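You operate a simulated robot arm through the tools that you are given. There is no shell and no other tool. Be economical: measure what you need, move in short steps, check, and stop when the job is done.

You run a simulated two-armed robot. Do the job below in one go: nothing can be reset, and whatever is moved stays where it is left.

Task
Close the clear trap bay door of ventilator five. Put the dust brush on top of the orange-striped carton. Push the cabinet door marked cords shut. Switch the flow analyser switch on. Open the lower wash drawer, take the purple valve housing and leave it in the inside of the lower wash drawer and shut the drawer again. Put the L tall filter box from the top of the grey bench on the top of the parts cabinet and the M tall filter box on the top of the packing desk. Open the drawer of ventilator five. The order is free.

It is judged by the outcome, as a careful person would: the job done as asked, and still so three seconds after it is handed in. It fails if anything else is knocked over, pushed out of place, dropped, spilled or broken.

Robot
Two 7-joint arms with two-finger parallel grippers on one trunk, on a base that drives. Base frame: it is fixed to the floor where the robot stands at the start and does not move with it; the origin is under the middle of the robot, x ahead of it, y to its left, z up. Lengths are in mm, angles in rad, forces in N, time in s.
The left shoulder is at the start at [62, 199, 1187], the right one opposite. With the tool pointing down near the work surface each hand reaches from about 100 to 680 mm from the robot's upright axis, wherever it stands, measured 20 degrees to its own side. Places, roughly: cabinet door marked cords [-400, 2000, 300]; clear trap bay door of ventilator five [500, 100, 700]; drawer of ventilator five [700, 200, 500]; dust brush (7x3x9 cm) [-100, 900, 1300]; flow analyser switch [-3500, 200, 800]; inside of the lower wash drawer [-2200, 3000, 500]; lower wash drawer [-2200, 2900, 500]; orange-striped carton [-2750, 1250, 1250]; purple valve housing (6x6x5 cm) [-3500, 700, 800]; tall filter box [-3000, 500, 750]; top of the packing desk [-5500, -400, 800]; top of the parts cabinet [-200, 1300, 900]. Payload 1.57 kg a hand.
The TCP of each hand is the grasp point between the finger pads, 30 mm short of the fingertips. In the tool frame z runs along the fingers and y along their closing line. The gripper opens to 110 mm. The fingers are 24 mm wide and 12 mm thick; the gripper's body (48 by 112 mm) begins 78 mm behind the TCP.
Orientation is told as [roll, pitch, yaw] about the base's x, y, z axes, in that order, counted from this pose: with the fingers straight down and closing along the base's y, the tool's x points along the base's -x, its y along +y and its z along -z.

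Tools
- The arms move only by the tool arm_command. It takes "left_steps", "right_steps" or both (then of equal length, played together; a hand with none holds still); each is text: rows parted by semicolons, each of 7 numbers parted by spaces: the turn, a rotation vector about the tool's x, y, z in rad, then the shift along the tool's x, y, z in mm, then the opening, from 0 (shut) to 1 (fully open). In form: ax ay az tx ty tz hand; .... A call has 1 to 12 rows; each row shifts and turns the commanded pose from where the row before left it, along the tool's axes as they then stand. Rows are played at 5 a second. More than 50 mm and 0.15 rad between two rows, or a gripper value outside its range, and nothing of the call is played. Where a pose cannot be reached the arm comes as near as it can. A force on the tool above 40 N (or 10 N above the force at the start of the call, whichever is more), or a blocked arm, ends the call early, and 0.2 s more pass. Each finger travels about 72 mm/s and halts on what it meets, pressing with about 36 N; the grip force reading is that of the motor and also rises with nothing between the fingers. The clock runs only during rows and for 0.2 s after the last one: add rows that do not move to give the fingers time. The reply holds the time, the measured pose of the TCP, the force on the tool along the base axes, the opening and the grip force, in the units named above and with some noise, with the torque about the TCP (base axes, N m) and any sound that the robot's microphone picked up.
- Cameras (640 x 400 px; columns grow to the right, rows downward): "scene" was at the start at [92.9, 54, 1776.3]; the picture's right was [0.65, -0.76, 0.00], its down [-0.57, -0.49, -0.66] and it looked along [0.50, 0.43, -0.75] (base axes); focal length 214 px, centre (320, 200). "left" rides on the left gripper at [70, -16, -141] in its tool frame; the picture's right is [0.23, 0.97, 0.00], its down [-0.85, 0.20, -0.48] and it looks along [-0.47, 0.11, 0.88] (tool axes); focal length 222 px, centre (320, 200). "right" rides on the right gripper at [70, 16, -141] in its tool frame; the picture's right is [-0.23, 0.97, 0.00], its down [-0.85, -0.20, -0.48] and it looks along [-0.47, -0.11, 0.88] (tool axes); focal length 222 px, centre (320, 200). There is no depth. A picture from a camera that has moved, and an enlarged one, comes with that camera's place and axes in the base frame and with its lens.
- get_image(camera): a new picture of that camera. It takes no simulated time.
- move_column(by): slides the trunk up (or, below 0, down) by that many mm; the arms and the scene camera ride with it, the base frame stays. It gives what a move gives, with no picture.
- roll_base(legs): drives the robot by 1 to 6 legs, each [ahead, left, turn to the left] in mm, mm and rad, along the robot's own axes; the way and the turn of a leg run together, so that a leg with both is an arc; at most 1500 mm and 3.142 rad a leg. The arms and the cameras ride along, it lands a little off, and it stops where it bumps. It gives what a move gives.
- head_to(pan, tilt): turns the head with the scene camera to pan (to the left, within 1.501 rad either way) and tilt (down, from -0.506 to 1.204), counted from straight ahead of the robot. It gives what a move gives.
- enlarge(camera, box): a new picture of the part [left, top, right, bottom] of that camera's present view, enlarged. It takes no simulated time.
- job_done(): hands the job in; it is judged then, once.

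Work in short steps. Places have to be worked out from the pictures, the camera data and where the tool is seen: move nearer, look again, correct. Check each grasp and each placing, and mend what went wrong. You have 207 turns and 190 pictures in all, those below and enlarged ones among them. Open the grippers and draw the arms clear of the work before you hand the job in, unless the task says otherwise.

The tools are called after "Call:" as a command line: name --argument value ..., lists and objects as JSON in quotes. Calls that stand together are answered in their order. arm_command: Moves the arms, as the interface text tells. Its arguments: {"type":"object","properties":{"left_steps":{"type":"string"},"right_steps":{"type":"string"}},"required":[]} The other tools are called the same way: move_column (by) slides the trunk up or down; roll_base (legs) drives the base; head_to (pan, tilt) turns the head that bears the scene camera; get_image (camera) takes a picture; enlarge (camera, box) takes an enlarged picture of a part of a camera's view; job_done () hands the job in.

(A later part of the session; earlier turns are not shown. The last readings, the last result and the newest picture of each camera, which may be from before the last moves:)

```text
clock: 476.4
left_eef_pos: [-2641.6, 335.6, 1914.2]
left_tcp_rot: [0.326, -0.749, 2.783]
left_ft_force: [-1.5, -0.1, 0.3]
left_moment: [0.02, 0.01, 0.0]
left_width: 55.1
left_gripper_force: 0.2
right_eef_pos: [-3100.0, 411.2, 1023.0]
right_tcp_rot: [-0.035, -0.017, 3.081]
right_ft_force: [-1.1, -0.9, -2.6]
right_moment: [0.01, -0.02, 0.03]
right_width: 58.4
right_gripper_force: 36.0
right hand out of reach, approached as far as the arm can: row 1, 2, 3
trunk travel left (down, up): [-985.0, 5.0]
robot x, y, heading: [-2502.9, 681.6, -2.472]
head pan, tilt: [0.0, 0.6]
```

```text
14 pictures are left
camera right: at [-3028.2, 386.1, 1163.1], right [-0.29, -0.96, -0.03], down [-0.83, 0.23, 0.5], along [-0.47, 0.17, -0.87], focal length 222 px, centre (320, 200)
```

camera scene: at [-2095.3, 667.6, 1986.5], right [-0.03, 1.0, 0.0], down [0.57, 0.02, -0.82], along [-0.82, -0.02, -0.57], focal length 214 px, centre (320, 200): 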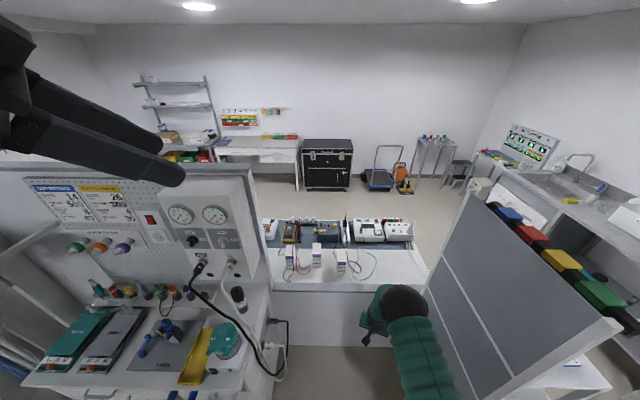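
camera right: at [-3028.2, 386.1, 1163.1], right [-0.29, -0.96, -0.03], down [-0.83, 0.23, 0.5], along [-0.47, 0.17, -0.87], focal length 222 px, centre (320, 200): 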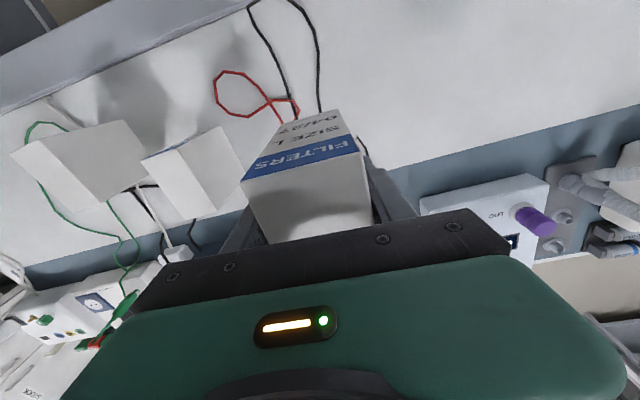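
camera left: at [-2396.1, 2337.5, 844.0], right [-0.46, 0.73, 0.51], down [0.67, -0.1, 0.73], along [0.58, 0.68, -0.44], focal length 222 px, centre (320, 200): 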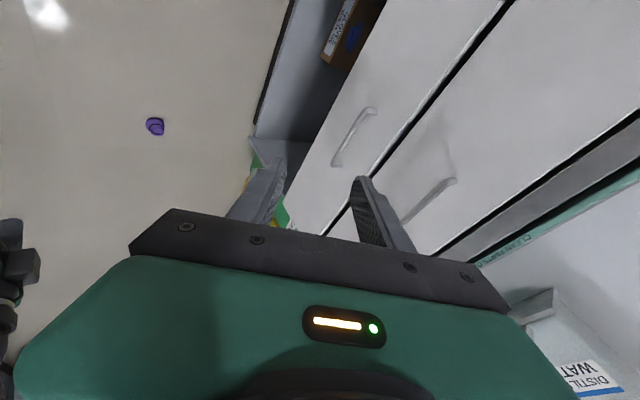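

L box is held. I drive out gently toward the parts cabinet, in short legs.

Call:
roll_base --legs '[[-215, 106, 0], [-215, 106, 0], [-211, 106, 0], [0, 0, 0.8], [0, 0, 0.8], [0, 0, 0.85]]'

Call:
roll_base --legs '[[200, 200, 0], [200, 200, 0], [200, 200, 0]]'

Call:
arm_command --right_steps "0 0 -0.13 0 0 0 0;0 0 -0.13 0 0 0 0;0 0 -0.13 0 0 0 0;0 0 -0.13 0 0 0 0;0 0 -0.13 0 0 0 0;0 0 0 0 0 0 0"

Call:
head_to --pan -0.2 --tilt 0.7

Call:
get_image --camera "scene"

```text
clock: 487.3
left_eef_pos: [-1474.3, 1024.6, 1912.6]
left_tcp_rot: [0.324, -0.748, -1.042]
left_ft_force: [0.6, -0.3, 0.2]
left_moment: [-0.01, 0.01, -0.01]
left_width: 55.1
left_gripper_force: 0.0
right_eef_pos: [-1169.9, 676.2, 1020.6]
right_tcp_rot: [-0.035, -0.018, -0.745]
right_ft_force: [-0.4, 0.5, -1.5]
right_moment: [-0.01, 0.02, 0.0]
right_width: 57.5
right_gripper_force: 35.6
trunk travel left (down, up): [-985.0, 5.0]
robot x, y, heading: [-1802.6, 839.4, -0.011]
head pan, tilt: [0.0, 0.6]
```

```text
clock: 492.4
left_eef_pos: [-878.2, 1619.2, 1915.3]
left_tcp_rot: [0.334, -0.75, -1.048]
left_ft_force: [0.0, 0.8, 0.1]
left_moment: [-0.04, -0.02, 0.01]
left_width: 55.0
left_gripper_force: 0.0
right_eef_pos: [-564.1, 1270.6, 1024.4]
right_tcp_rot: [-0.03, -0.024, -0.741]
right_ft_force: [-0.3, -0.4, -2.1]
right_moment: [0.03, -0.01, -0.03]
right_width: 57.9
right_gripper_force: 35.6
trunk travel left (down, up): [-985.0, 5.0]
robot x, y, heading: [-1193.7, 1432.3, -0.012]
head pan, tilt: [0.0, 0.6]
```

```text
clock: 493.8
left_eef_pos: [-873.5, 1618.5, 1913.4]
left_tcp_rot: [0.33, -0.75, -1.045]
left_ft_force: [0.1, -0.8, -0.5]
left_moment: [0.03, 0.02, 0.0]
left_width: 55.2
left_gripper_force: 0.1
right_eef_pos: [-558.9, 1270.0, 1023.6]
right_tcp_rot: [-0.039, 0.004, -0.091]
right_ft_force: [-0.7, 0.6, -1.5]
right_moment: [0.01, -0.02, -0.01]
right_width: 57.6
right_gripper_force: 35.9
trunk travel left (down, up): [-985.0, 5.0]
robot x, y, heading: [-1190.7, 1431.0, -0.012]
head pan, tilt: [0.0, 0.6]
```

```text
clock: 494.5
left_eef_pos: [-871.2, 1618.6, 1913.6]
left_tcp_rot: [0.331, -0.749, -1.044]
left_ft_force: [-0.6, -0.3, 0.3]
left_moment: [-0.03, 0.0, -0.01]
left_width: 55.1
left_gripper_force: 0.0
right_eef_pos: [-559.4, 1270.1, 1023.6]
right_tcp_rot: [-0.04, 0.006, -0.092]
right_ft_force: [1.1, 0.1, -2.4]
right_moment: [0.04, -0.04, -0.01]
right_width: 57.7
right_gripper_force: 35.8
trunk travel left (down, up): [-985.0, 5.0]
robot x, y, heading: [-1196.3, 1431.1, -0.011]
head pan, tilt: [-0.201, 0.7]
```

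```text
13 pictures are left
camera scene: at [-1077.2, 1414.8, 1989.8], right [-0.21, -0.98, 0.0], down [-0.63, 0.13, -0.76], along [0.75, -0.16, -0.65], focal length 214 px, centre (320, 200)
```

scene: 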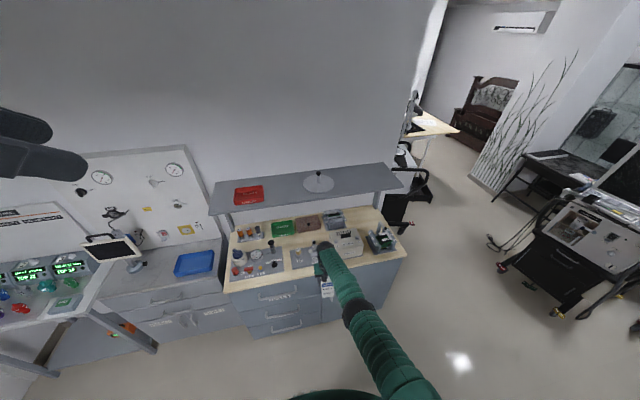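

Call:
enlarge --camera "scene" --box '[215, 180, 415, 310]'

```text
3.08 times, centred on (315, 245) of scene
camera zoom: at [-1077.2, 1414.8, 1989.8], right [-0.21, -0.98, 0.0], down [-0.63, 0.13, -0.76], along [0.75, -0.16, -0.65], focal length 660 px, centre (335, 62)
```

zoom: 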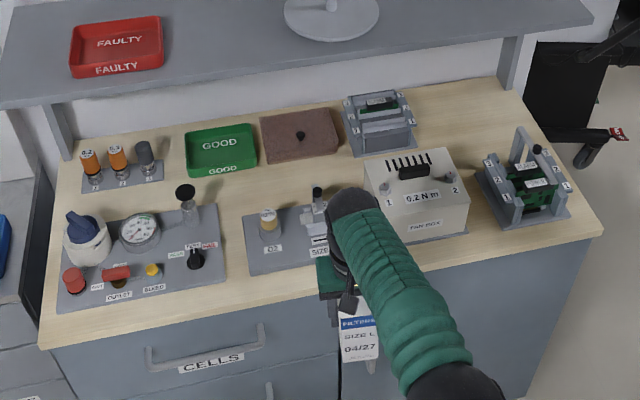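

The wood top is crowded; the free spot is the front strip before the D2 tray (x≈-446…-384, y≈1345). I lift 40 mm and bring the box in front of it.

Call:
arm_command --right_steps "0 0 0 0 0 -25 0;0 0 0 0 0 -25 0;0 0 0 0 0 0 0"

Call:
roll_base --legs '[[30, 75, 0]]'

Call:
enlarge --camera "scene" --box '[255, 200, 375, 320]'

```text
clock: 495.3
left_eef_pos: [-871.2, 1619.0, 1914.2]
left_tcp_rot: [0.328, -0.75, -1.044]
left_ft_force: [-0.1, 0.0, -0.9]
left_moment: [-0.03, 0.01, 0.0]
left_width: 55.0
left_gripper_force: 0.1
right_eef_pos: [-544.1, 1275.1, 1067.6]
right_tcp_rot: [-0.039, 0.007, -0.091]
right_ft_force: [-0.7, 0.2, -0.4]
right_moment: [-0.02, 0.01, -0.03]
right_width: 57.9
right_gripper_force: 36.0
right hand out of reach, approached as far as the arm can: row 1, 2
trunk travel left (down, up): [-985.0, 5.0]
robot x, y, heading: [-1196.3, 1433.6, -0.011]
head pan, tilt: [-0.201, 0.7]
```

```text
clock: 496.4
left_eef_pos: [-853.6, 1661.7, 1918.9]
left_tcp_rot: [0.353, -0.739, -1.066]
left_ft_force: [-2.7, -0.6, 0.8]
left_moment: [0.04, -0.05, 0.03]
left_width: 55.0
left_gripper_force: 0.0
right_eef_pos: [-517.4, 1329.5, 1068.3]
right_tcp_rot: [-0.023, 0.004, -0.095]
right_ft_force: [-1.2, -1.4, -2.3]
right_moment: [0.06, 0.0, -0.05]
right_width: 57.5
right_gripper_force: 35.9
trunk travel left (down, up): [-985.0, 5.0]
robot x, y, heading: [-1166.6, 1507.8, -0.006]
head pan, tilt: [-0.201, 0.7]
```

```text
3.33 times, centred on (315, 260) of scene
camera zoom: at [-1055.8, 1476.4, 1990.3], right [-0.21, -0.98, -0.01], down [-0.63, 0.14, -0.77], along [0.75, -0.16, -0.64], focal length 715 px, centre (337, 0)
```

zoom: 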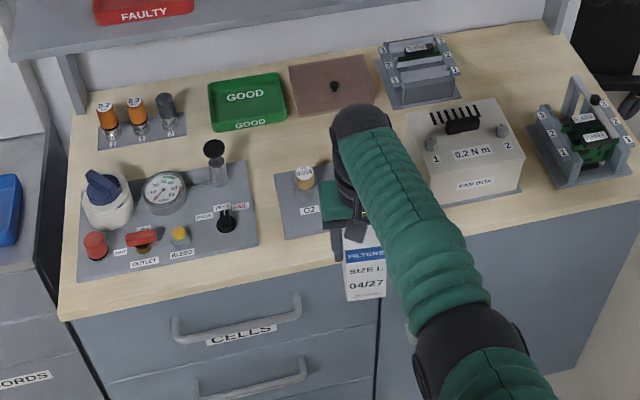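

A wider strip (~64 mm) lies in front of the big tray at the left end, ≈(-413,1728). I shift the base left 398 mm, then advance.

Call:
roll_base --legs '[[0, 200, 0], [0, 198, 0]]'

Call:
roll_base --legs '[[85, 0, 0]]'

Call:
enlarge --camera "scene" --box '[255, 200, 405, 330]'

Call:
get_image --camera "right"

```text
clock: 499.2
left_eef_pos: [-844.0, 2051.6, 1920.8]
left_tcp_rot: [0.365, -0.735, -1.079]
left_ft_force: [0.0, -1.1, -0.5]
left_moment: [0.04, 0.0, 0.05]
left_width: 55.0
left_gripper_force: 0.0
right_eef_pos: [-509.6, 1724.6, 1062.9]
right_tcp_rot: [-0.022, 0.006, -0.097]
right_ft_force: [0.5, -0.2, -1.5]
right_moment: [-0.01, 0.04, -0.02]
right_width: 57.7
right_gripper_force: 35.4
trunk travel left (down, up): [-985.0, 5.0]
robot x, y, heading: [-1161.4, 1905.8, -0.015]
head pan, tilt: [-0.201, 0.7]
```

```text
clock: 500.2
left_eef_pos: [-789.1, 2062.1, 1926.7]
left_tcp_rot: [0.385, -0.749, -1.096]
left_ft_force: [-1.2, -0.2, 0.7]
left_moment: [0.06, -0.05, 0.09]
left_width: 54.8
left_gripper_force: 0.2
right_eef_pos: [-441.3, 1731.4, 1071.3]
right_tcp_rot: [-0.026, 0.002, -0.095]
right_ft_force: [0.9, -0.7, 0.2]
right_moment: [0.01, 0.03, 0.01]
right_width: 57.8
right_gripper_force: 36.2
trunk travel left (down, up): [-985.0, 5.0]
robot x, y, heading: [-1074.7, 1906.4, -0.011]
head pan, tilt: [-0.201, 0.7]
```

```text
3.08 times, centred on (330, 265) of scene
camera zoom: at [-981.6, 1881.0, 1991.5], right [-0.19, -0.98, -0.01], down [-0.62, 0.12, -0.77], along [0.76, -0.14, -0.63], focal length 660 px, centre (289, 0)
```

zoom: 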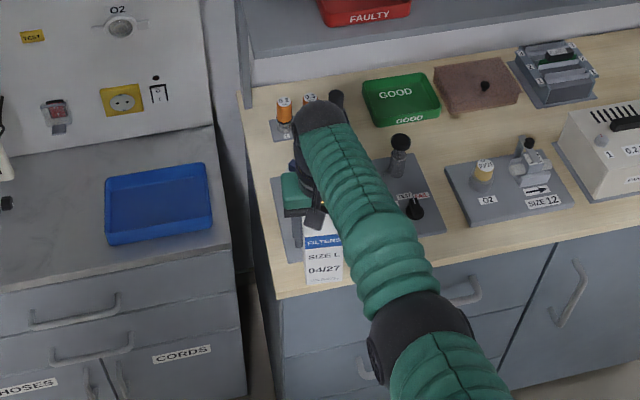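

```text
9 pictures are left
camera right: at [-507.4, 1757.7, 1212.5], right [0.32, 0.95, -0.03], down [0.83, -0.27, 0.48], along [0.45, -0.18, -0.88], focal length 222 px, centre (320, 200)
```

right: 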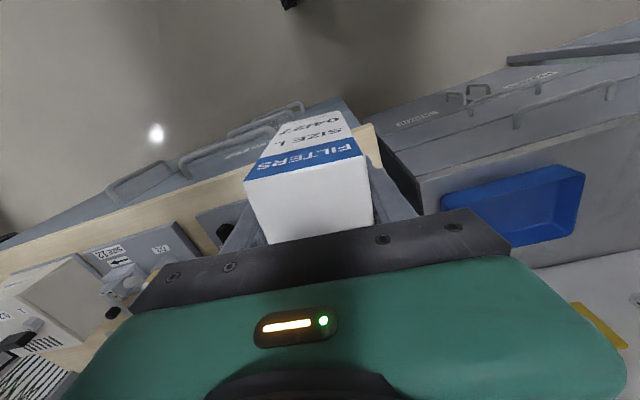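

Wood edge x≈-439, tray front ≈-384. I advance 25 mm, then lower with force checks.

Call:
roll_base --legs '[[23, 0, 0]]'

Call:
move_column --by -40

Call:
get_image --camera "right"

```text
clock: 501.1
left_eef_pos: [-759.9, 2061.0, 1925.7]
left_tcp_rot: [0.379, -0.748, -1.088]
left_ft_force: [-0.4, -0.4, -0.4]
left_moment: [0.07, -0.03, 0.08]
left_width: 55.1
left_gripper_force: 0.1
right_eef_pos: [-422.7, 1728.6, 1058.1]
right_tcp_rot: [-0.032, 0.039, -0.098]
right_ft_force: [0.5, 0.0, -1.0]
right_moment: [0.04, 0.01, -0.03]
right_width: 57.9
right_gripper_force: 35.4
trunk travel left (down, up): [-985.0, 5.0]
robot x, y, heading: [-1051.8, 1902.3, -0.011]
head pan, tilt: [-0.201, 0.7]
```

```text
clock: 501.9
left_eef_pos: [-753.8, 2070.1, 1883.7]
left_tcp_rot: [0.375, -0.751, -1.086]
left_ft_force: [0.0, 0.3, 0.5]
left_moment: [0.03, 0.04, 0.03]
left_width: 55.0
left_gripper_force: 0.0
right_eef_pos: [-420.3, 1735.0, 1015.7]
right_tcp_rot: [-0.035, 0.047, -0.097]
right_ft_force: [-10.0, 5.8, 23.8]
right_moment: [0.58, -0.73, 0.47]
right_width: 57.6
right_gripper_force: 36.2
trunk travel left (down, up): [-945.0, 45.0]
robot x, y, heading: [-1050.9, 1902.3, -0.006]
head pan, tilt: [-0.201, 0.7]
```

```text
8 pictures are left
camera right: at [-481.2, 1761.1, 1160.6], right [0.32, 0.95, -0.05], down [0.86, -0.27, 0.44], along [0.41, -0.18, -0.89], focal length 222 px, centre (320, 200)
```

right: 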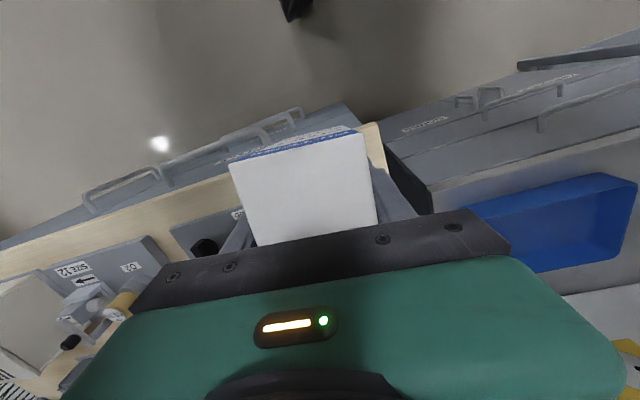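

Contact seems to be at the tray side (+x edge). I raise slightly, move back 12 mm, and lower again.

Call:
move_column --by 14

Call:
roll_base --legs '[[-15, 0, 0]]'

Call:
move_column --by -14

```text
clock: 502.5
left_eef_pos: [-746.6, 2069.2, 1895.9]
left_tcp_rot: [0.369, -0.746, -1.081]
left_ft_force: [-0.4, -0.7, -0.3]
left_moment: [-0.03, 0.03, 0.01]
left_width: 55.0
left_gripper_force: 0.0
right_eef_pos: [-419.1, 1731.1, 1020.4]
right_tcp_rot: [-0.041, 0.066, -0.103]
right_ft_force: [-0.2, -0.3, -1.5]
right_moment: [0.0, 0.01, -0.02]
right_width: 57.4
right_gripper_force: 35.7
trunk travel left (down, up): [-959.0, 31.0]
robot x, y, heading: [-1053.8, 1906.8, -0.008]
head pan, tilt: [-0.201, 0.7]
```

```text
clock: 503.3
left_eef_pos: [-759.6, 2069.9, 1895.2]
left_tcp_rot: [0.366, -0.748, -1.079]
left_ft_force: [0.7, -0.3, 0.2]
left_moment: [0.0, -0.01, -0.04]
left_width: 55.1
left_gripper_force: 0.0
right_eef_pos: [-429.8, 1732.2, 1026.1]
right_tcp_rot: [-0.04, 0.051, -0.1]
right_ft_force: [1.1, 0.1, -0.6]
right_moment: [0.02, 0.05, 0.0]
right_width: 57.8
right_gripper_force: 36.0
trunk travel left (down, up): [-959.0, 31.0]
robot x, y, heading: [-1067.5, 1902.0, -0.006]
head pan, tilt: [-0.201, 0.7]
```

```text
clock: 503.9
left_eef_pos: [-765.8, 2071.1, 1882.3]
left_tcp_rot: [0.368, -0.749, -1.078]
left_ft_force: [-0.2, 0.0, 0.4]
left_moment: [0.03, 0.01, 0.0]
left_width: 55.1
left_gripper_force: 0.1
right_eef_pos: [-434.2, 1732.4, 1011.8]
right_tcp_rot: [-0.041, 0.054, -0.099]
right_ft_force: [0.1, -0.8, -2.1]
right_moment: [0.02, 0.04, -0.01]
right_width: 57.7
right_gripper_force: 36.3
trunk travel left (down, up): [-945.0, 45.0]
robot x, y, heading: [-1070.2, 1902.4, -0.013]
head pan, tilt: [-0.201, 0.7]
```

Box is free at this height but too close to the edge, and tilted. I level the hand, move +10 mm in x, and lower again.

Call:
arm_command --right_steps "0 0 0 0 0 -8 0;-0.04 -0.05 0 0 0 0 0;0 0 0 0 0 0 0"

Call:
roll_base --legs '[[9, 0, 0]]'

```text
clock: 504.7
left_eef_pos: [-762.8, 2068.0, 1883.4]
left_tcp_rot: [0.372, -0.746, -1.08]
left_ft_force: [-0.1, 0.3, 0.2]
left_moment: [-0.01, 0.0, -0.02]
left_width: 54.8
left_gripper_force: 0.1
right_eef_pos: [-415.0, 1732.5, 1016.3]
right_tcp_rot: [0.0, 0.001, -0.097]
right_ft_force: [-1.0, 0.1, -1.1]
right_moment: [-0.03, 0.03, 0.0]
right_width: 57.5
right_gripper_force: 36.0
right hand out of reach, approached as far as the arm can: row 2
trunk travel left (down, up): [-945.0, 45.0]
robot x, y, heading: [-1066.7, 1906.2, -0.011]
head pan, tilt: [-0.201, 0.7]
```

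```text
clock: 505.4
left_eef_pos: [-756.9, 2069.7, 1882.2]
left_tcp_rot: [0.372, -0.749, -1.081]
left_ft_force: [0.9, -0.3, 0.3]
left_moment: [-0.01, 0.01, -0.02]
left_width: 55.0
left_gripper_force: 0.0
right_eef_pos: [-408.6, 1733.4, 1016.7]
right_tcp_rot: [0.0, 0.001, -0.098]
right_ft_force: [0.2, -0.3, -1.7]
right_moment: [0.03, 0.02, 0.0]
right_width: 57.7
right_gripper_force: 36.0
trunk travel left (down, up): [-945.0, 45.0]
robot x, y, heading: [-1060.3, 1902.9, -0.01]
head pan, tilt: [-0.201, 0.7]
```

Level now; the hand ended at x≈-409, so I go back 14 mm and lower with the trunk stepwise.

Call:
roll_base --legs '[[-14, 0, 0]]'

Call:
move_column --by -8

Call:
move_column --by -6

```text
clock: 506.2
left_eef_pos: [-764.8, 2070.3, 1883.1]
left_tcp_rot: [0.369, -0.745, -1.08]
left_ft_force: [0.9, -0.5, -0.1]
left_moment: [-0.01, -0.01, -0.02]
left_width: 55.1
left_gripper_force: 0.1
right_eef_pos: [-420.2, 1734.2, 1015.0]
right_tcp_rot: [0.0, 0.005, -0.097]
right_ft_force: [-1.0, -0.1, 1.3]
right_moment: [0.02, -0.09, -0.04]
right_width: 57.8
right_gripper_force: 35.7
trunk travel left (down, up): [-945.0, 45.0]
robot x, y, heading: [-1073.8, 1903.8, -0.009]
head pan, tilt: [-0.201, 0.7]
```

```text
clock: 506.8
left_eef_pos: [-776.6, 2071.0, 1876.7]
left_tcp_rot: [0.374, -0.751, -1.084]
left_ft_force: [0.2, -0.4, 0.3]
left_moment: [-0.03, 0.02, -0.01]
left_width: 55.0
left_gripper_force: 0.0
right_eef_pos: [-424.8, 1734.1, 1013.3]
right_tcp_rot: [0.0, -0.004, -0.097]
right_ft_force: [-7.6, -0.9, 26.5]
right_moment: [-0.05, -1.1, -0.04]
right_width: 57.8
right_gripper_force: 36.2
trunk travel left (down, up): [-937.0, 53.0]
robot x, y, heading: [-1075.4, 1901.4, -0.006]
head pan, tilt: [-0.201, 0.7]
```

```text
clock: 507.3
left_eef_pos: [-779.4, 2072.7, 1870.8]
left_tcp_rot: [0.377, -0.752, -1.086]
left_ft_force: [0.4, 0.3, 0.1]
left_moment: [0.0, 0.01, 0.0]
left_width: 55.1
left_gripper_force: 0.2
right_eef_pos: [-428.0, 1735.6, 1007.2]
right_tcp_rot: [0.0, -0.002, -0.098]
right_ft_force: [-12.6, 1.4, 27.1]
right_moment: [0.06, -1.08, 0.05]
right_width: 57.6
right_gripper_force: 36.5
trunk travel left (down, up): [-931.0, 59.0]
robot x, y, heading: [-1071.1, 1904.4, -0.008]
head pan, tilt: [-0.201, 0.7]
```

The contact seems to occur near the +x side at hand height; I take a look.

Call:
enlarge --camera "scene" --box '[290, 220, 370, 310]'

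```text
4.44 times, centred on (330, 265) of scene
camera zoom: at [-966.1, 1888.5, 1936.7], right [-0.21, -0.98, 0.0], down [-0.63, 0.13, -0.77], along [0.75, -0.16, -0.64], focal length 953 px, centre (276, -89)
```

zoom: 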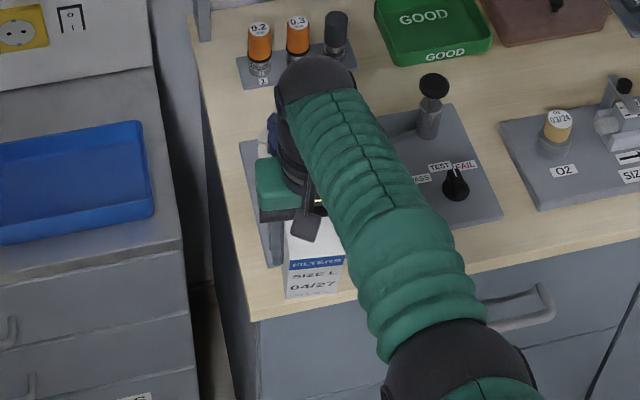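

The box is ~90 mm deep, so its rear end meets the tray. I lift it and rotate it 90° so its 59 mm side lies across the strip.

Call:
move_column --by 45

Call:
arm_command --right_steps "0 0 0.147 0 0 0 0;0 0 0.147 0 0 0 0;0 0 0.147 0 0 0 0;0 0 0.147 0 0 0 0;0 0 0.147 0 0 0 0;0 0 0.147 0 0 0 0;0 0 0.147 0 0 0 0;0 0 0.147 0 0 0 0;0 0 0.147 0 0 0 0;0 0 0.147 0 0 0 0;0 0 0 0 0 0 0"

```text
clock: 508.2
left_eef_pos: [-774.3, 2071.2, 1914.7]
left_tcp_rot: [0.375, -0.75, -1.083]
left_ft_force: [-0.5, 0.8, -0.3]
left_moment: [0.0, -0.04, 0.0]
left_width: 55.0
left_gripper_force: 0.1
right_eef_pos: [-426.2, 1733.2, 1048.5]
right_tcp_rot: [0.001, 0.0, -0.097]
right_ft_force: [0.0, -0.1, -1.2]
right_moment: [0.01, 0.03, 0.02]
right_width: 57.6
right_gripper_force: 36.0
trunk travel left (down, up): [-976.0, 14.0]
robot x, y, heading: [-1071.5, 1903.1, -0.009]
head pan, tilt: [-0.201, 0.7]
```

```text
clock: 510.6
left_eef_pos: [-770.5, 2069.7, 1912.8]
left_tcp_rot: [0.372, -0.749, -1.083]
left_ft_force: [0.9, -1.2, 0.3]
left_moment: [0.0, 0.0, 0.0]
left_width: 55.1
left_gripper_force: 0.0
right_eef_pos: [-421.9, 1735.0, 1046.5]
right_tcp_rot: [-0.002, -0.001, -1.568]
right_ft_force: [0.3, 0.3, -0.9]
right_moment: [0.02, -0.01, 0.03]
right_width: 57.7
right_gripper_force: 36.6
trunk travel left (down, up): [-976.0, 14.0]
robot x, y, heading: [-1072.1, 1903.6, -0.007]
head pan, tilt: [-0.201, 0.7]
```

Rotated well. Align the last few degrees and lower.

Call:
arm_command --right_steps "0 0 0.06 0 0 0 0;0 0 0 0 0 0 0"

Call:
move_column --by -32

Call:
enlarge --camera "scene" --box '[290, 220, 370, 310]'

```text
clock: 511.2
left_eef_pos: [-769.6, 2070.0, 1914.0]
left_tcp_rot: [0.371, -0.749, -1.082]
left_ft_force: [-0.2, -0.2, 0.2]
left_moment: [-0.01, -0.01, -0.01]
left_width: 55.0
left_gripper_force: 0.0
right_eef_pos: [-422.5, 1734.4, 1047.3]
right_tcp_rot: [-0.003, -0.001, -1.627]
right_ft_force: [-0.9, -0.1, -1.2]
right_moment: [0.03, -0.01, -0.06]
right_width: 57.7
right_gripper_force: 35.9
trunk travel left (down, up): [-976.0, 14.0]
robot x, y, heading: [-1073.0, 1900.4, -0.005]
head pan, tilt: [-0.201, 0.7]
```

```text
clock: 512.0
left_eef_pos: [-770.1, 2070.4, 1882.1]
left_tcp_rot: [0.371, -0.748, -1.081]
left_ft_force: [-1.0, 0.5, 0.0]
left_moment: [0.07, -0.02, -0.05]
left_width: 55.2
left_gripper_force: 0.1
right_eef_pos: [-422.3, 1734.0, 1014.8]
right_tcp_rot: [-0.004, -0.001, -1.626]
right_ft_force: [-0.5, -0.4, -0.9]
right_moment: [0.01, -0.01, 0.0]
right_width: 57.4
right_gripper_force: 36.0
trunk travel left (down, up): [-944.0, 46.0]
robot x, y, heading: [-1071.6, 1901.5, -0.007]
head pan, tilt: [-0.201, 0.7]
```

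```text
4.44 times, centred on (330, 265) of scene
camera zoom: at [-953.6, 1885.6, 1948.7], right [-0.21, -0.98, 0.0], down [-0.63, 0.13, -0.76], along [0.75, -0.16, -0.65], focal length 953 px, centre (276, -89)
```

zoom: 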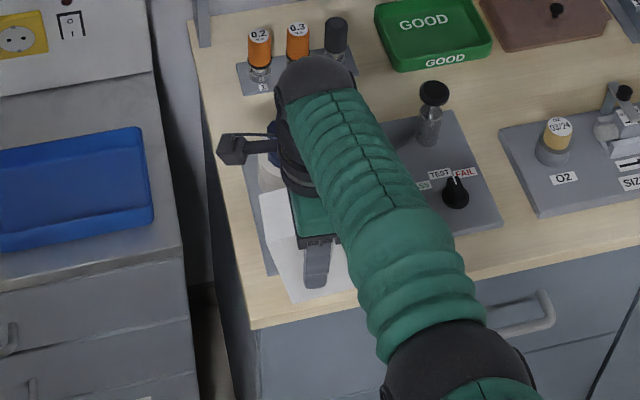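

I now see the box's bottom is only ~57 mm below the TCP (bench top was 790), so it is still ~58 mm above the wood. I shift 22 mm to -y and lower further in steps.

Call:
roll_base --legs '[[0, -22, 0]]'

Call:
move_column --by -42

Call:
move_column --by -10

```text
clock: 512.8
left_eef_pos: [-770.6, 2041.6, 1882.1]
left_tcp_rot: [0.377, -0.745, -1.086]
left_ft_force: [0.2, 0.0, -0.4]
left_moment: [0.0, 0.01, 0.03]
left_width: 55.0
left_gripper_force: 0.1
right_eef_pos: [-422.1, 1709.1, 1015.1]
right_tcp_rot: [-0.003, 0.003, -1.628]
right_ft_force: [-0.2, 0.1, -1.7]
right_moment: [0.01, 0.0, 0.02]
right_width: 57.7
right_gripper_force: 35.9
trunk travel left (down, up): [-944.0, 46.0]
robot x, y, heading: [-1074.1, 1883.0, -0.011]
head pan, tilt: [-0.201, 0.7]
```

```text
clock: 513.6
left_eef_pos: [-773.6, 2041.0, 1841.7]
left_tcp_rot: [0.378, -0.747, -1.088]
left_ft_force: [0.8, 0.2, 1.1]
left_moment: [0.0, -0.01, 0.0]
left_width: 55.0
left_gripper_force: 0.1
right_eef_pos: [-421.6, 1709.7, 972.9]
right_tcp_rot: [-0.002, 0.003, -1.626]
right_ft_force: [0.3, -0.6, -1.1]
right_moment: [0.02, 0.02, 0.0]
right_width: 57.8
right_gripper_force: 36.3
trunk travel left (down, up): [-902.0, 88.0]
robot x, y, heading: [-1072.7, 1876.0, -0.008]
head pan, tilt: [-0.201, 0.7]
```

```text
clock: 514.2
left_eef_pos: [-773.1, 2053.5, 1830.2]
left_tcp_rot: [0.373, -0.753, -1.084]
left_ft_force: [-0.7, 0.6, -0.5]
left_moment: [0.0, 0.01, 0.01]
left_width: 54.9
left_gripper_force: 0.1
right_eef_pos: [-419.8, 1715.5, 964.1]
right_tcp_rot: [-0.003, -0.004, -1.626]
right_ft_force: [-0.2, 0.8, -0.7]
right_moment: [0.0, -0.02, 0.0]
right_width: 57.4
right_gripper_force: 36.5
trunk travel left (down, up): [-892.0, 98.0]
robot x, y, heading: [-1070.7, 1883.3, -0.007]
head pan, tilt: [-0.201, 0.7]
```

No contact yet at 964; continue down in small steps.

Call:
move_column --by -6

Call:
move_column --by -6

Call:
move_column --by -6

```text
clock: 514.7
left_eef_pos: [-773.3, 2057.7, 1824.0]
left_tcp_rot: [0.37, -0.754, -1.081]
left_ft_force: [0.3, 1.3, -0.2]
left_moment: [0.0, 0.03, 0.02]
left_width: 54.9
left_gripper_force: 0.0
right_eef_pos: [-422.5, 1719.2, 957.7]
right_tcp_rot: [-0.001, -0.007, -1.624]
right_ft_force: [-0.5, 0.3, -0.4]
right_moment: [0.01, -0.02, 0.01]
right_width: 57.6
right_gripper_force: 36.1
trunk travel left (down, up): [-886.0, 104.0]
robot x, y, heading: [-1070.5, 1883.7, -0.009]
head pan, tilt: [-0.201, 0.7]
```

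```text
clock: 515.3
left_eef_pos: [-777.8, 2055.7, 1819.2]
left_tcp_rot: [0.378, -0.754, -1.085]
left_ft_force: [0.4, 0.5, 0.3]
left_moment: [0.0, 0.0, 0.0]
left_width: 54.9
left_gripper_force: 0.1
right_eef_pos: [-423.9, 1717.4, 955.9]
right_tcp_rot: [0.006, -0.001, -1.627]
right_ft_force: [-0.3, 3.9, 28.8]
right_moment: [0.98, 0.16, -0.02]
right_width: 57.1
right_gripper_force: 35.8
trunk travel left (down, up): [-880.0, 110.0]
robot x, y, heading: [-1071.5, 1881.0, -0.009]
head pan, tilt: [-0.201, 0.7]
```

```text
clock: 515.8
left_eef_pos: [-779.6, 2054.3, 1813.6]
left_tcp_rot: [0.376, -0.753, -1.086]
left_ft_force: [0.7, 0.5, 0.3]
left_moment: [0.02, 0.04, 0.0]
left_width: 55.0
left_gripper_force: 0.0
right_eef_pos: [-425.4, 1716.3, 950.1]
right_tcp_rot: [0.003, -0.005, -1.627]
right_ft_force: [2.6, -3.6, 31.8]
right_moment: [0.63, -0.03, -0.04]
right_width: 57.4
right_gripper_force: 35.9
trunk travel left (down, up): [-874.0, 116.0]
robot x, y, heading: [-1071.8, 1880.3, -0.008]
head pan, tilt: [-0.201, 0.7]
```

Flat contact on the wood (centred). Relieve, open slightly, and rise.

Call:
move_column --by 5

Call:
arm_command --right_steps "0 0 0 0 0 0 0.6;0 0 0 0 0 0 0.65;0 0 0 0 0 0 0.65"

Call:
move_column --by 95

Call:
roll_base --legs '[[-250, 0, 0]]'

Call:
enlarge --camera "scene" --box '[270, 170, 390, 290]'

```text
clock: 516.4
left_eef_pos: [-775.1, 2054.5, 1817.4]
left_tcp_rot: [0.374, -0.753, -1.084]
left_ft_force: [-1.0, -0.2, 0.5]
left_moment: [0.0, -0.01, 0.03]
left_width: 55.1
left_gripper_force: 0.1
right_eef_pos: [-425.2, 1716.1, 950.1]
right_tcp_rot: [-0.004, -0.003, -1.626]
right_ft_force: [3.1, -3.0, 7.8]
right_moment: [0.02, -0.52, -0.2]
right_width: 57.6
right_gripper_force: 36.0
trunk travel left (down, up): [-879.0, 111.0]
robot x, y, heading: [-1077.5, 1881.2, -0.012]
head pan, tilt: [-0.201, 0.7]
```

```text
clock: 517.2
left_eef_pos: [-773.8, 2054.6, 1817.9]
left_tcp_rot: [0.373, -0.752, -1.083]
left_ft_force: [-0.8, -0.3, -0.5]
left_moment: [0.01, 0.0, -0.02]
left_width: 55.0
left_gripper_force: 0.0
right_eef_pos: [-422.3, 1716.8, 950.5]
right_tcp_rot: [-0.002, -0.005, -1.627]
right_ft_force: [-0.1, 0.6, 0.0]
right_moment: [0.03, -0.02, -0.02]
right_width: 71.6
right_gripper_force: 0.1
trunk travel left (down, up): [-879.0, 111.0]
robot x, y, heading: [-1076.7, 1881.4, -0.011]
head pan, tilt: [-0.201, 0.7]
```

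```text
clock: 518.5
left_eef_pos: [-774.4, 2053.9, 1912.5]
left_tcp_rot: [0.373, -0.752, -1.085]
left_ft_force: [0.4, -0.6, -0.1]
left_moment: [0.02, 0.01, -0.01]
left_width: 55.2
left_gripper_force: 0.1
right_eef_pos: [-422.9, 1717.1, 1045.2]
right_tcp_rot: [-0.003, -0.002, -1.626]
right_ft_force: [0.4, -0.5, -0.3]
right_moment: [-0.03, 0.01, 0.02]
right_width: 71.6
right_gripper_force: 0.0
trunk travel left (down, up): [-974.0, 16.0]
robot x, y, heading: [-1072.8, 1880.3, -0.01]
head pan, tilt: [-0.201, 0.7]
```

```text
clock: 520.3
left_eef_pos: [-1017.2, 2057.7, 1909.4]
left_tcp_rot: [0.368, -0.75, -1.076]
left_ft_force: [0.3, -0.3, -0.1]
left_moment: [-0.01, 0.0, -0.03]
left_width: 54.8
left_gripper_force: 0.1
right_eef_pos: [-669.8, 1718.9, 1043.9]
right_tcp_rot: [-0.006, -0.003, -1.624]
right_ft_force: [1.6, -0.1, 0.3]
right_moment: [0.0, 0.03, 0.02]
right_width: 71.7
right_gripper_force: 0.1
trunk travel left (down, up): [-974.0, 16.0]
robot x, y, heading: [-1324.9, 1884.0, -0.009]
head pan, tilt: [-0.201, 0.7]
```

```text
3.33 times, centred on (330, 230) of scene
camera zoom: at [-1198.7, 1866.2, 1978.1], right [-0.21, -0.98, 0.0], down [-0.64, 0.13, -0.76], along [0.74, -0.16, -0.65], focal length 715 px, centre (287, 100)
```

zoom: 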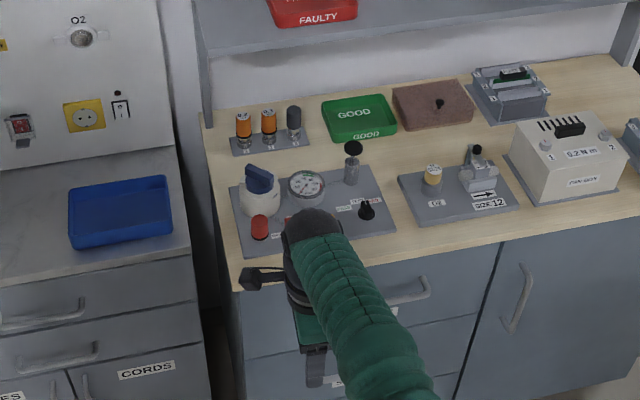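

The box isn't visible on the strip; I check with the right camera.

Call:
get_image --camera "right"

```text
4 pictures are left
camera right: at [-649.4, 1788.6, 1184.0], right [0.96, -0.28, -0.01], down [-0.24, -0.84, 0.48], along [-0.14, -0.46, -0.88], focal length 222 px, centre (320, 200)
```

right: 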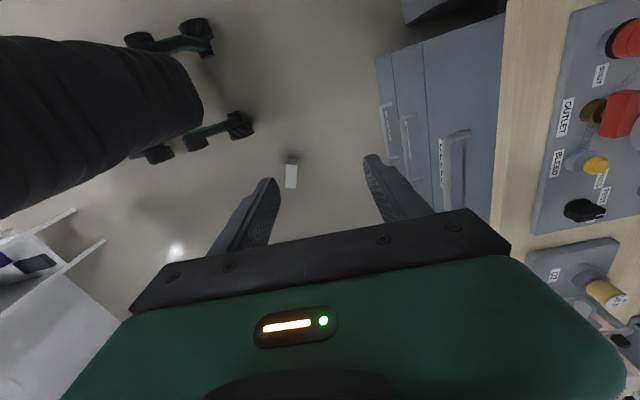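

The L box toppled to the floor near (-938,1398), lying along y. I go back for it: reposition over it and lower the trunk.

Call:
roll_base --legs '[[-268, -321, 0]]'

Call:
arm_command --right_steps "0 0 0 0 0 0 1;0 0 0 0 0 0 1;0 0 0 0 0 0 1"

Call:
move_column --by -400

Call:
move_column --by -330

Call:
get_image --camera "right"

```text
clock: 522.9
left_eef_pos: [-1296.7, 1745.2, 1910.7]
left_tcp_rot: [0.369, -0.754, -1.075]
left_ft_force: [0.1, 0.0, -0.7]
left_moment: [-0.05, -0.04, -0.02]
left_width: 55.1
left_gripper_force: 0.1
right_eef_pos: [-944.6, 1405.0, 1045.7]
right_tcp_rot: [-0.003, -0.009, -1.619]
right_ft_force: [0.2, 0.0, 0.4]
right_moment: [-0.06, 0.02, -0.01]
right_width: 71.3
right_gripper_force: 0.1
trunk travel left (down, up): [-974.0, 16.0]
robot x, y, heading: [-1598.5, 1563.7, -0.002]
head pan, tilt: [-0.201, 0.7]
```

```text
clock: 523.7
left_eef_pos: [-1301.7, 1740.7, 1912.3]
left_tcp_rot: [0.372, -0.754, -1.078]
left_ft_force: [0.2, 1.1, 0.2]
left_moment: [-0.03, 0.0, -0.05]
left_width: 54.8
left_gripper_force: 0.0
right_eef_pos: [-947.7, 1402.1, 1044.7]
right_tcp_rot: [-0.006, -0.006, -1.623]
right_ft_force: [0.1, -0.4, 0.9]
right_moment: [-0.01, 0.02, 0.01]
right_width: 110.0
right_gripper_force: 0.2
trunk travel left (down, up): [-974.0, 16.0]
robot x, y, heading: [-1596.7, 1563.4, -0.004]
head pan, tilt: [-0.201, 0.7]
```

```text
clock: 527.5
left_eef_pos: [-1302.7, 1736.0, 1512.6]
left_tcp_rot: [0.373, -0.755, -1.079]
left_ft_force: [-0.6, 0.6, 0.5]
left_moment: [0.02, -0.01, 0.02]
left_width: 55.4
left_gripper_force: 0.2
right_eef_pos: [-948.4, 1398.8, 646.2]
right_tcp_rot: [0.0, -0.001, -1.622]
right_ft_force: [-0.1, 0.3, -0.2]
right_moment: [-0.02, -0.01, -0.02]
right_width: 110.4
right_gripper_force: 0.1
trunk travel left (down, up): [-574.0, 416.0]
robot x, y, heading: [-1595.6, 1564.0, -0.004]
head pan, tilt: [-0.201, 0.7]
```

```text
clock: 530.8
left_eef_pos: [-1302.9, 1735.8, 1182.5]
left_tcp_rot: [0.374, -0.755, -1.078]
left_ft_force: [-0.2, 0.0, -0.4]
left_moment: [-0.02, -0.01, 0.01]
left_width: 54.8
left_gripper_force: 0.1
right_eef_pos: [-948.4, 1399.3, 316.1]
right_tcp_rot: [0.002, -0.002, -1.623]
right_ft_force: [1.0, 0.3, -0.1]
right_moment: [0.01, -0.02, 0.0]
right_width: 110.0
right_gripper_force: 0.0
trunk travel left (down, up): [-244.0, 746.0]
robot x, y, heading: [-1594.7, 1562.8, -0.004]
head pan, tilt: [-0.201, 0.7]
```

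```text
3 pictures are left
camera right: at [-927.5, 1468.7, 458.7], right [0.96, -0.28, 0.0], down [-0.24, -0.84, 0.48], along [-0.13, -0.46, -0.88], focal length 222 px, centre (320, 200)
```

right: 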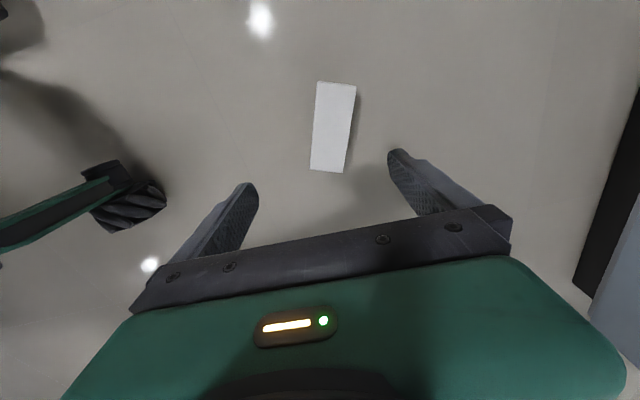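

The box lies with axis ~22° off y, centre ≈(-929,1392), 90 mm high. I align, lower, grip and lift it in one go.

Call:
arm_command --right_steps "0 0 0 -6 19 0 1;0 0 0.11 0 0 0 1;0 0 0.11 0 0 0 1;0 0 0.11 0 0 0 1;0 0 0 0 0 0 1"

Call:
move_column --by -240

Call:
arm_command --right_steps "0 0 0 0 0 10 1;0 0 0 0 0 10 1;0 0 0 0 0 0 0.6;0 0 0 0 0 0 0.3;0 0 0 0 0 0 0;0 0 0 0 0 0 0;0 0 0 0 0 0 0"

Call:
move_column --by 240

```text
clock: 532.0
left_eef_pos: [-1304.1, 1735.7, 1182.4]
left_tcp_rot: [0.374, -0.754, -1.078]
left_ft_force: [0.0, -0.4, -0.1]
left_moment: [0.01, -0.02, -0.04]
left_width: 55.0
left_gripper_force: 0.0
right_eef_pos: [-943.9, 1395.5, 318.7]
right_tcp_rot: [0.003, -0.003, -1.953]
right_ft_force: [-0.6, 0.0, 0.5]
right_moment: [0.01, 0.0, 0.0]
right_width: 110.0
right_gripper_force: 0.1
right hand out of reach, approached as far as the arm can: row 1
trunk travel left (down, up): [-244.0, 746.0]
robot x, y, heading: [-1596.4, 1562.2, -0.005]
head pan, tilt: [-0.201, 0.7]
```

```text
clock: 534.5
left_eef_pos: [-1303.6, 1735.7, 941.4]
left_tcp_rot: [0.373, -0.752, -1.079]
left_ft_force: [-0.8, -0.6, -0.3]
left_moment: [-0.03, 0.03, 0.02]
left_width: 55.1
left_gripper_force: 0.1
right_eef_pos: [-944.1, 1395.7, 79.5]
right_tcp_rot: [0.002, -0.002, -1.951]
right_ft_force: [-0.1, 0.2, 0.0]
right_moment: [-0.01, -0.01, 0.0]
right_width: 110.0
right_gripper_force: 0.1
trunk travel left (down, up): [-4.0, 986.0]
robot x, y, heading: [-1597.5, 1561.6, -0.004]
head pan, tilt: [-0.201, 0.7]
```

```text
clock: 536.1
left_eef_pos: [-1303.2, 1735.4, 943.0]
left_tcp_rot: [0.373, -0.753, -1.078]
left_ft_force: [-0.3, -0.3, 0.0]
left_moment: [0.0, -0.03, -0.01]
left_width: 55.0
left_gripper_force: 0.1
right_eef_pos: [-948.9, 1396.9, 60.5]
right_tcp_rot: [0.001, -0.004, -1.952]
right_ft_force: [0.4, -0.7, -0.2]
right_moment: [0.02, 0.02, -0.02]
right_width: 57.7
right_gripper_force: 36.0
right hand out of reach, approached as far as the arm can: row 2
trunk travel left (down, up): [-4.0, 986.0]
robot x, y, heading: [-1594.7, 1562.4, -0.006]
head pan, tilt: [-0.201, 0.7]
```

```text
clock: 538.6
left_eef_pos: [-1303.3, 1736.0, 1181.9]
left_tcp_rot: [0.374, -0.753, -1.078]
left_ft_force: [0.8, 0.6, -1.0]
left_moment: [0.02, 0.04, 0.02]
left_width: 55.3
left_gripper_force: 0.1
right_eef_pos: [-947.4, 1396.2, 300.9]
right_tcp_rot: [0.0, -0.005, -1.952]
right_ft_force: [0.1, 0.5, -2.1]
right_moment: [-0.03, -0.02, 0.04]
right_width: 57.8
right_gripper_force: 35.9
trunk travel left (down, up): [-244.0, 746.0]
robot x, y, heading: [-1596.4, 1561.6, -0.005]
head pan, tilt: [-0.201, 0.7]
```

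Held (57.8 mm). I align it, raise, and drive to just before the strip.

Call:
arm_command --right_steps "0 0 -0.127 0 0 0 0;0 0 -0.127 0 0 0 0;0 0 -0.127 0 0 0 0;0 0 0 0 0 0 0"

Call:
move_column --by 400

Call:
move_column --by 335

Call:
roll_base --legs '[[200, 147, 0], [200, 147, 0], [70, 0, 0]]'

Call:
arm_command --right_steps "0 0 0 0 0 0 0;0 0 0 0 0 0 0;0 0 0 0 0 0 0;0 0 0 0 0 0 0"

```text
clock: 539.6
left_eef_pos: [-1303.8, 1737.2, 1181.4]
left_tcp_rot: [0.374, -0.752, -1.077]
left_ft_force: [-0.6, -0.2, 0.1]
left_moment: [0.02, 0.0, 0.03]
left_width: 55.1
left_gripper_force: 0.1
right_eef_pos: [-949.0, 1395.4, 299.9]
right_tcp_rot: [-0.001, -0.004, -1.568]
right_ft_force: [0.1, -0.3, -2.3]
right_moment: [-0.03, -0.01, -0.01]
right_width: 57.9
right_gripper_force: 36.4
trunk travel left (down, up): [-244.0, 746.0]
robot x, y, heading: [-1597.4, 1556.2, -0.006]
head pan, tilt: [-0.201, 0.7]
```

```text
clock: 543.4
left_eef_pos: [-1302.6, 1735.6, 1582.1]
left_tcp_rot: [0.374, -0.754, -1.08]
left_ft_force: [-0.8, -0.4, 0.6]
left_moment: [0.0, 0.0, -0.01]
left_width: 54.9
left_gripper_force: 0.0
right_eef_pos: [-946.9, 1396.1, 700.5]
right_tcp_rot: [-0.002, -0.005, -1.572]
right_ft_force: [-0.3, 0.0, -1.9]
right_moment: [-0.01, 0.04, 0.0]
right_width: 57.6
right_gripper_force: 35.4
trunk travel left (down, up): [-644.0, 346.0]
robot x, y, heading: [-1595.6, 1560.3, -0.006]
head pan, tilt: [-0.201, 0.7]
```

```text
clock: 546.7
left_eef_pos: [-1302.5, 1735.9, 1917.6]
left_tcp_rot: [0.373, -0.753, -1.077]
left_ft_force: [0.6, 0.0, -0.7]
left_moment: [-0.01, 0.02, -0.02]
left_width: 55.2
left_gripper_force: 0.1
right_eef_pos: [-947.4, 1397.1, 1034.8]
right_tcp_rot: [0.0, -0.004, -1.571]
right_ft_force: [0.5, 0.1, -2.5]
right_moment: [-0.04, -0.01, -0.02]
right_width: 57.6
right_gripper_force: 36.2
trunk travel left (down, up): [-979.0, 11.0]
robot x, y, heading: [-1598.1, 1565.8, -0.007]
head pan, tilt: [-0.201, 0.7]
```

```text
clock: 550.5
left_eef_pos: [-849.1, 2023.8, 1921.9]
left_tcp_rot: [0.394, -0.759, -1.1]
left_ft_force: [-1.2, 0.0, -0.1]
left_moment: [0.04, -0.06, 0.04]
left_width: 54.9
left_gripper_force: 0.0
right_eef_pos: [-481.5, 1680.3, 1043.3]
right_tcp_rot: [0.013, -0.004, -1.579]
right_ft_force: [-1.2, -0.3, -0.5]
right_moment: [0.0, -0.09, -0.02]
right_width: 57.9
right_gripper_force: 36.5
trunk travel left (down, up): [-979.0, 11.0]
robot x, y, heading: [-1124.2, 1847.0, -0.01]
head pan, tilt: [-0.201, 0.7]
```

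```text
clock: 551.5
left_eef_pos: [-833.2, 2022.2, 1918.5]
left_tcp_rot: [0.384, -0.756, -1.093]
left_ft_force: [-0.5, -0.1, 0.2]
left_moment: [-0.05, -0.01, 0.04]
left_width: 54.6
left_gripper_force: 0.0
right_eef_pos: [-473.9, 1679.1, 1037.6]
right_tcp_rot: [0.004, -0.004, -1.58]
right_ft_force: [-0.3, -0.1, -0.6]
right_moment: [0.0, 0.0, 0.02]
right_width: 57.6
right_gripper_force: 35.9
trunk travel left (down, up): [-979.0, 11.0]
robot x, y, heading: [-1119.8, 1849.0, -0.012]
head pan, tilt: [-0.201, 0.7]
```

Call:
roll_base --legs '[[58, 0, 0]]'

Call:
move_column --by -60

Call:
arm_command --right_steps "0 0 0 0 0 0 0;0 0 0 0 0 0 0;0 0 0 0 0 0 0;0 0 0 0 0 0 0"

Call:
get_image --camera "right"

```text
clock: 552.5
left_eef_pos: [-788.7, 2021.8, 1922.9]
left_tcp_rot: [0.402, -0.764, -1.103]
left_ft_force: [-1.4, 1.4, -0.2]
left_moment: [0.03, -0.02, 0.06]
left_width: 55.1
left_gripper_force: 0.1
right_eef_pos: [-418.8, 1680.0, 1042.5]
right_tcp_rot: [0.012, -0.003, -1.579]
right_ft_force: [-1.2, 0.0, -0.8]
right_moment: [-0.02, -0.07, 0.03]
right_width: 57.8
right_gripper_force: 35.7
trunk travel left (down, up): [-979.0, 11.0]
robot x, y, heading: [-1059.9, 1852.1, -0.01]
head pan, tilt: [-0.201, 0.7]
```

```text
clock: 553.5
left_eef_pos: [-775.2, 2021.4, 1861.5]
left_tcp_rot: [0.394, -0.762, -1.097]
left_ft_force: [0.6, -0.5, 1.6]
left_moment: [0.01, 0.02, -0.02]
left_width: 55.1
left_gripper_force: 0.0
right_eef_pos: [-412.1, 1679.4, 977.1]
right_tcp_rot: [0.002, -0.003, -1.579]
right_ft_force: [-0.6, 0.2, -2.2]
right_moment: [0.0, -0.02, -0.01]
right_width: 57.9
right_gripper_force: 36.0
trunk travel left (down, up): [-919.0, 71.0]
robot x, y, heading: [-1060.6, 1848.9, -0.013]
head pan, tilt: [-0.201, 0.7]
```

```text
clock: 554.5
left_eef_pos: [-771.7, 2022.2, 1861.1]
left_tcp_rot: [0.395, -0.763, -1.097]
left_ft_force: [-0.7, 0.4, 0.5]
left_moment: [0.0, -0.01, -0.06]
left_width: 55.0
left_gripper_force: 0.1
right_eef_pos: [-408.9, 1678.7, 975.9]
right_tcp_rot: [0.001, -0.005, -1.58]
right_ft_force: [0.3, 0.4, -2.1]
right_moment: [-0.04, 0.0, 0.01]
right_width: 57.7
right_gripper_force: 35.8
trunk travel left (down, up): [-919.0, 71.0]
robot x, y, heading: [-1062.1, 1848.4, -0.009]
head pan, tilt: [-0.201, 0.7]
```

```text
2 pictures are left
camera right: at [-392.7, 1749.2, 1117.4], right [0.97, -0.24, 0.0], down [-0.21, -0.85, 0.48], along [-0.11, -0.47, -0.88], focal length 222 px, centre (320, 200)
```

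right: 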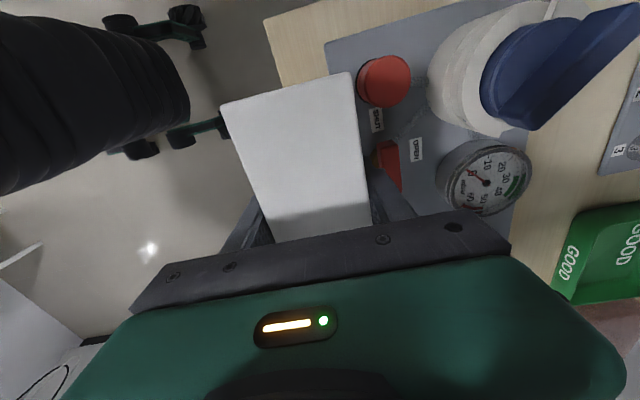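

Strip is x −425…−382; I need the TCP at ≈−412. Back 4 mm, settle, and lower to contact.

Call:
roll_base --legs '[[-5, 0, 0]]'

Call:
move_column --by -13

Call:
arm_command --right_steps "0 0 0 0 0 0 0;0 0 0 0 0 0 0;0 0 0 0 0 0 0"

Call:
move_column --by -5

```text
clock: 555.2
left_eef_pos: [-777.3, 2021.3, 1861.1]
left_tcp_rot: [0.394, -0.758, -1.096]
left_ft_force: [0.7, 0.3, -0.4]
left_moment: [0.0, -0.01, -0.01]
left_width: 54.8
left_gripper_force: 0.0
right_eef_pos: [-415.3, 1679.8, 975.7]
right_tcp_rot: [0.002, -0.004, -1.578]
right_ft_force: [-0.3, 0.3, -2.2]
right_moment: [-0.01, -0.02, 0.01]
right_width: 58.0
right_gripper_force: 36.0
trunk travel left (down, up): [-919.0, 71.0]
robot x, y, heading: [-1063.6, 1850.5, -0.016]
head pan, tilt: [-0.201, 0.7]
```

```text
clock: 555.8
left_eef_pos: [-779.5, 2021.3, 1849.3]
left_tcp_rot: [0.399, -0.762, -1.1]
left_ft_force: [-0.2, 0.7, 0.3]
left_moment: [0.03, 0.0, -0.01]
left_width: 55.0
left_gripper_force: 0.0
right_eef_pos: [-416.1, 1679.5, 964.2]
right_tcp_rot: [0.003, -0.003, -1.579]
right_ft_force: [-0.4, 0.1, -2.1]
right_moment: [0.0, 0.02, -0.04]
right_width: 57.8
right_gripper_force: 36.1
trunk travel left (down, up): [-906.0, 84.0]
robot x, y, heading: [-1067.1, 1846.5, -0.013]
head pan, tilt: [-0.201, 0.7]
```

```text
clock: 556.6
left_eef_pos: [-778.6, 2021.7, 1850.1]
left_tcp_rot: [0.397, -0.763, -1.101]
left_ft_force: [-0.1, 0.4, 0.5]
left_moment: [0.02, 0.04, -0.02]
left_width: 54.7
left_gripper_force: 0.0
right_eef_pos: [-413.5, 1680.2, 964.7]
right_tcp_rot: [0.003, -0.003, -1.578]
right_ft_force: [-0.3, 0.6, -2.4]
right_moment: [0.03, -0.02, 0.01]
right_width: 57.6
right_gripper_force: 36.1
trunk travel left (down, up): [-906.0, 84.0]
robot x, y, heading: [-1065.3, 1846.6, -0.016]
head pan, tilt: [-0.201, 0.7]
```

```text
clock: 557.2
left_eef_pos: [-778.6, 2022.0, 1843.8]
left_tcp_rot: [0.398, -0.762, -1.099]
left_ft_force: [0.5, 0.5, 0.0]
left_moment: [0.0, 0.02, -0.02]
left_width: 55.0
left_gripper_force: 0.0
right_eef_pos: [-414.4, 1679.4, 958.3]
right_tcp_rot: [0.004, -0.004, -1.581]
right_ft_force: [-0.5, -0.5, -2.2]
right_moment: [0.0, -0.02, 0.01]
right_width: 57.7
right_gripper_force: 36.2
trunk travel left (down, up): [-901.0, 89.0]
robot x, y, heading: [-1064.6, 1849.0, -0.017]
head pan, tilt: [-0.201, 0.7]
```

Call:
move_column --by -4

Call:
move_column --by -4

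Call:
move_column --by -3

```text
clock: 557.7
left_eef_pos: [-779.0, 2022.4, 1839.8]
left_tcp_rot: [0.397, -0.764, -1.1]
left_ft_force: [0.9, 0.6, 0.2]
left_moment: [0.02, 0.02, 0.01]
left_width: 55.2
left_gripper_force: 0.1
right_eef_pos: [-414.4, 1680.3, 956.2]
right_tcp_rot: [0.004, -0.004, -1.579]
right_ft_force: [-0.5, 1.5, -0.9]
right_moment: [-0.03, 0.01, 0.0]
right_width: 57.7
right_gripper_force: 36.1
trunk travel left (down, up): [-897.0, 93.0]
robot x, y, heading: [-1063.5, 1851.8, -0.014]
head pan, tilt: [-0.201, 0.7]
```

```text
clock: 558.2
left_eef_pos: [-780.0, 2022.5, 1836.0]
left_tcp_rot: [0.399, -0.762, -1.1]
left_ft_force: [0.1, -0.3, -0.1]
left_moment: [0.0, 0.0, 0.0]
left_width: 54.9
left_gripper_force: 0.0
right_eef_pos: [-415.9, 1679.4, 950.6]
right_tcp_rot: [0.003, -0.002, -1.58]
right_ft_force: [-0.2, -0.8, -1.9]
right_moment: [0.0, 0.01, -0.02]
right_width: 57.8
right_gripper_force: 36.5
trunk travel left (down, up): [-893.0, 97.0]
robot x, y, heading: [-1063.8, 1854.2, -0.015]
head pan, tilt: [-0.201, 0.7]
```

```text
clock: 558.8
left_eef_pos: [-779.4, 2021.6, 1833.4]
left_tcp_rot: [0.398, -0.762, -1.101]
left_ft_force: [0.1, 0.2, 0.1]
left_moment: [0.0, 0.01, -0.02]
left_width: 54.7
left_gripper_force: 0.0
right_eef_pos: [-414.9, 1680.1, 948.8]
right_tcp_rot: [0.004, -0.004, -1.58]
right_ft_force: [0.6, -0.6, -1.1]
right_moment: [0.0, 0.0, 0.0]
right_width: 57.8
right_gripper_force: 35.8
trunk travel left (down, up): [-890.0, 100.0]
robot x, y, heading: [-1066.1, 1852.4, -0.015]
head pan, tilt: [-0.201, 0.7]
```

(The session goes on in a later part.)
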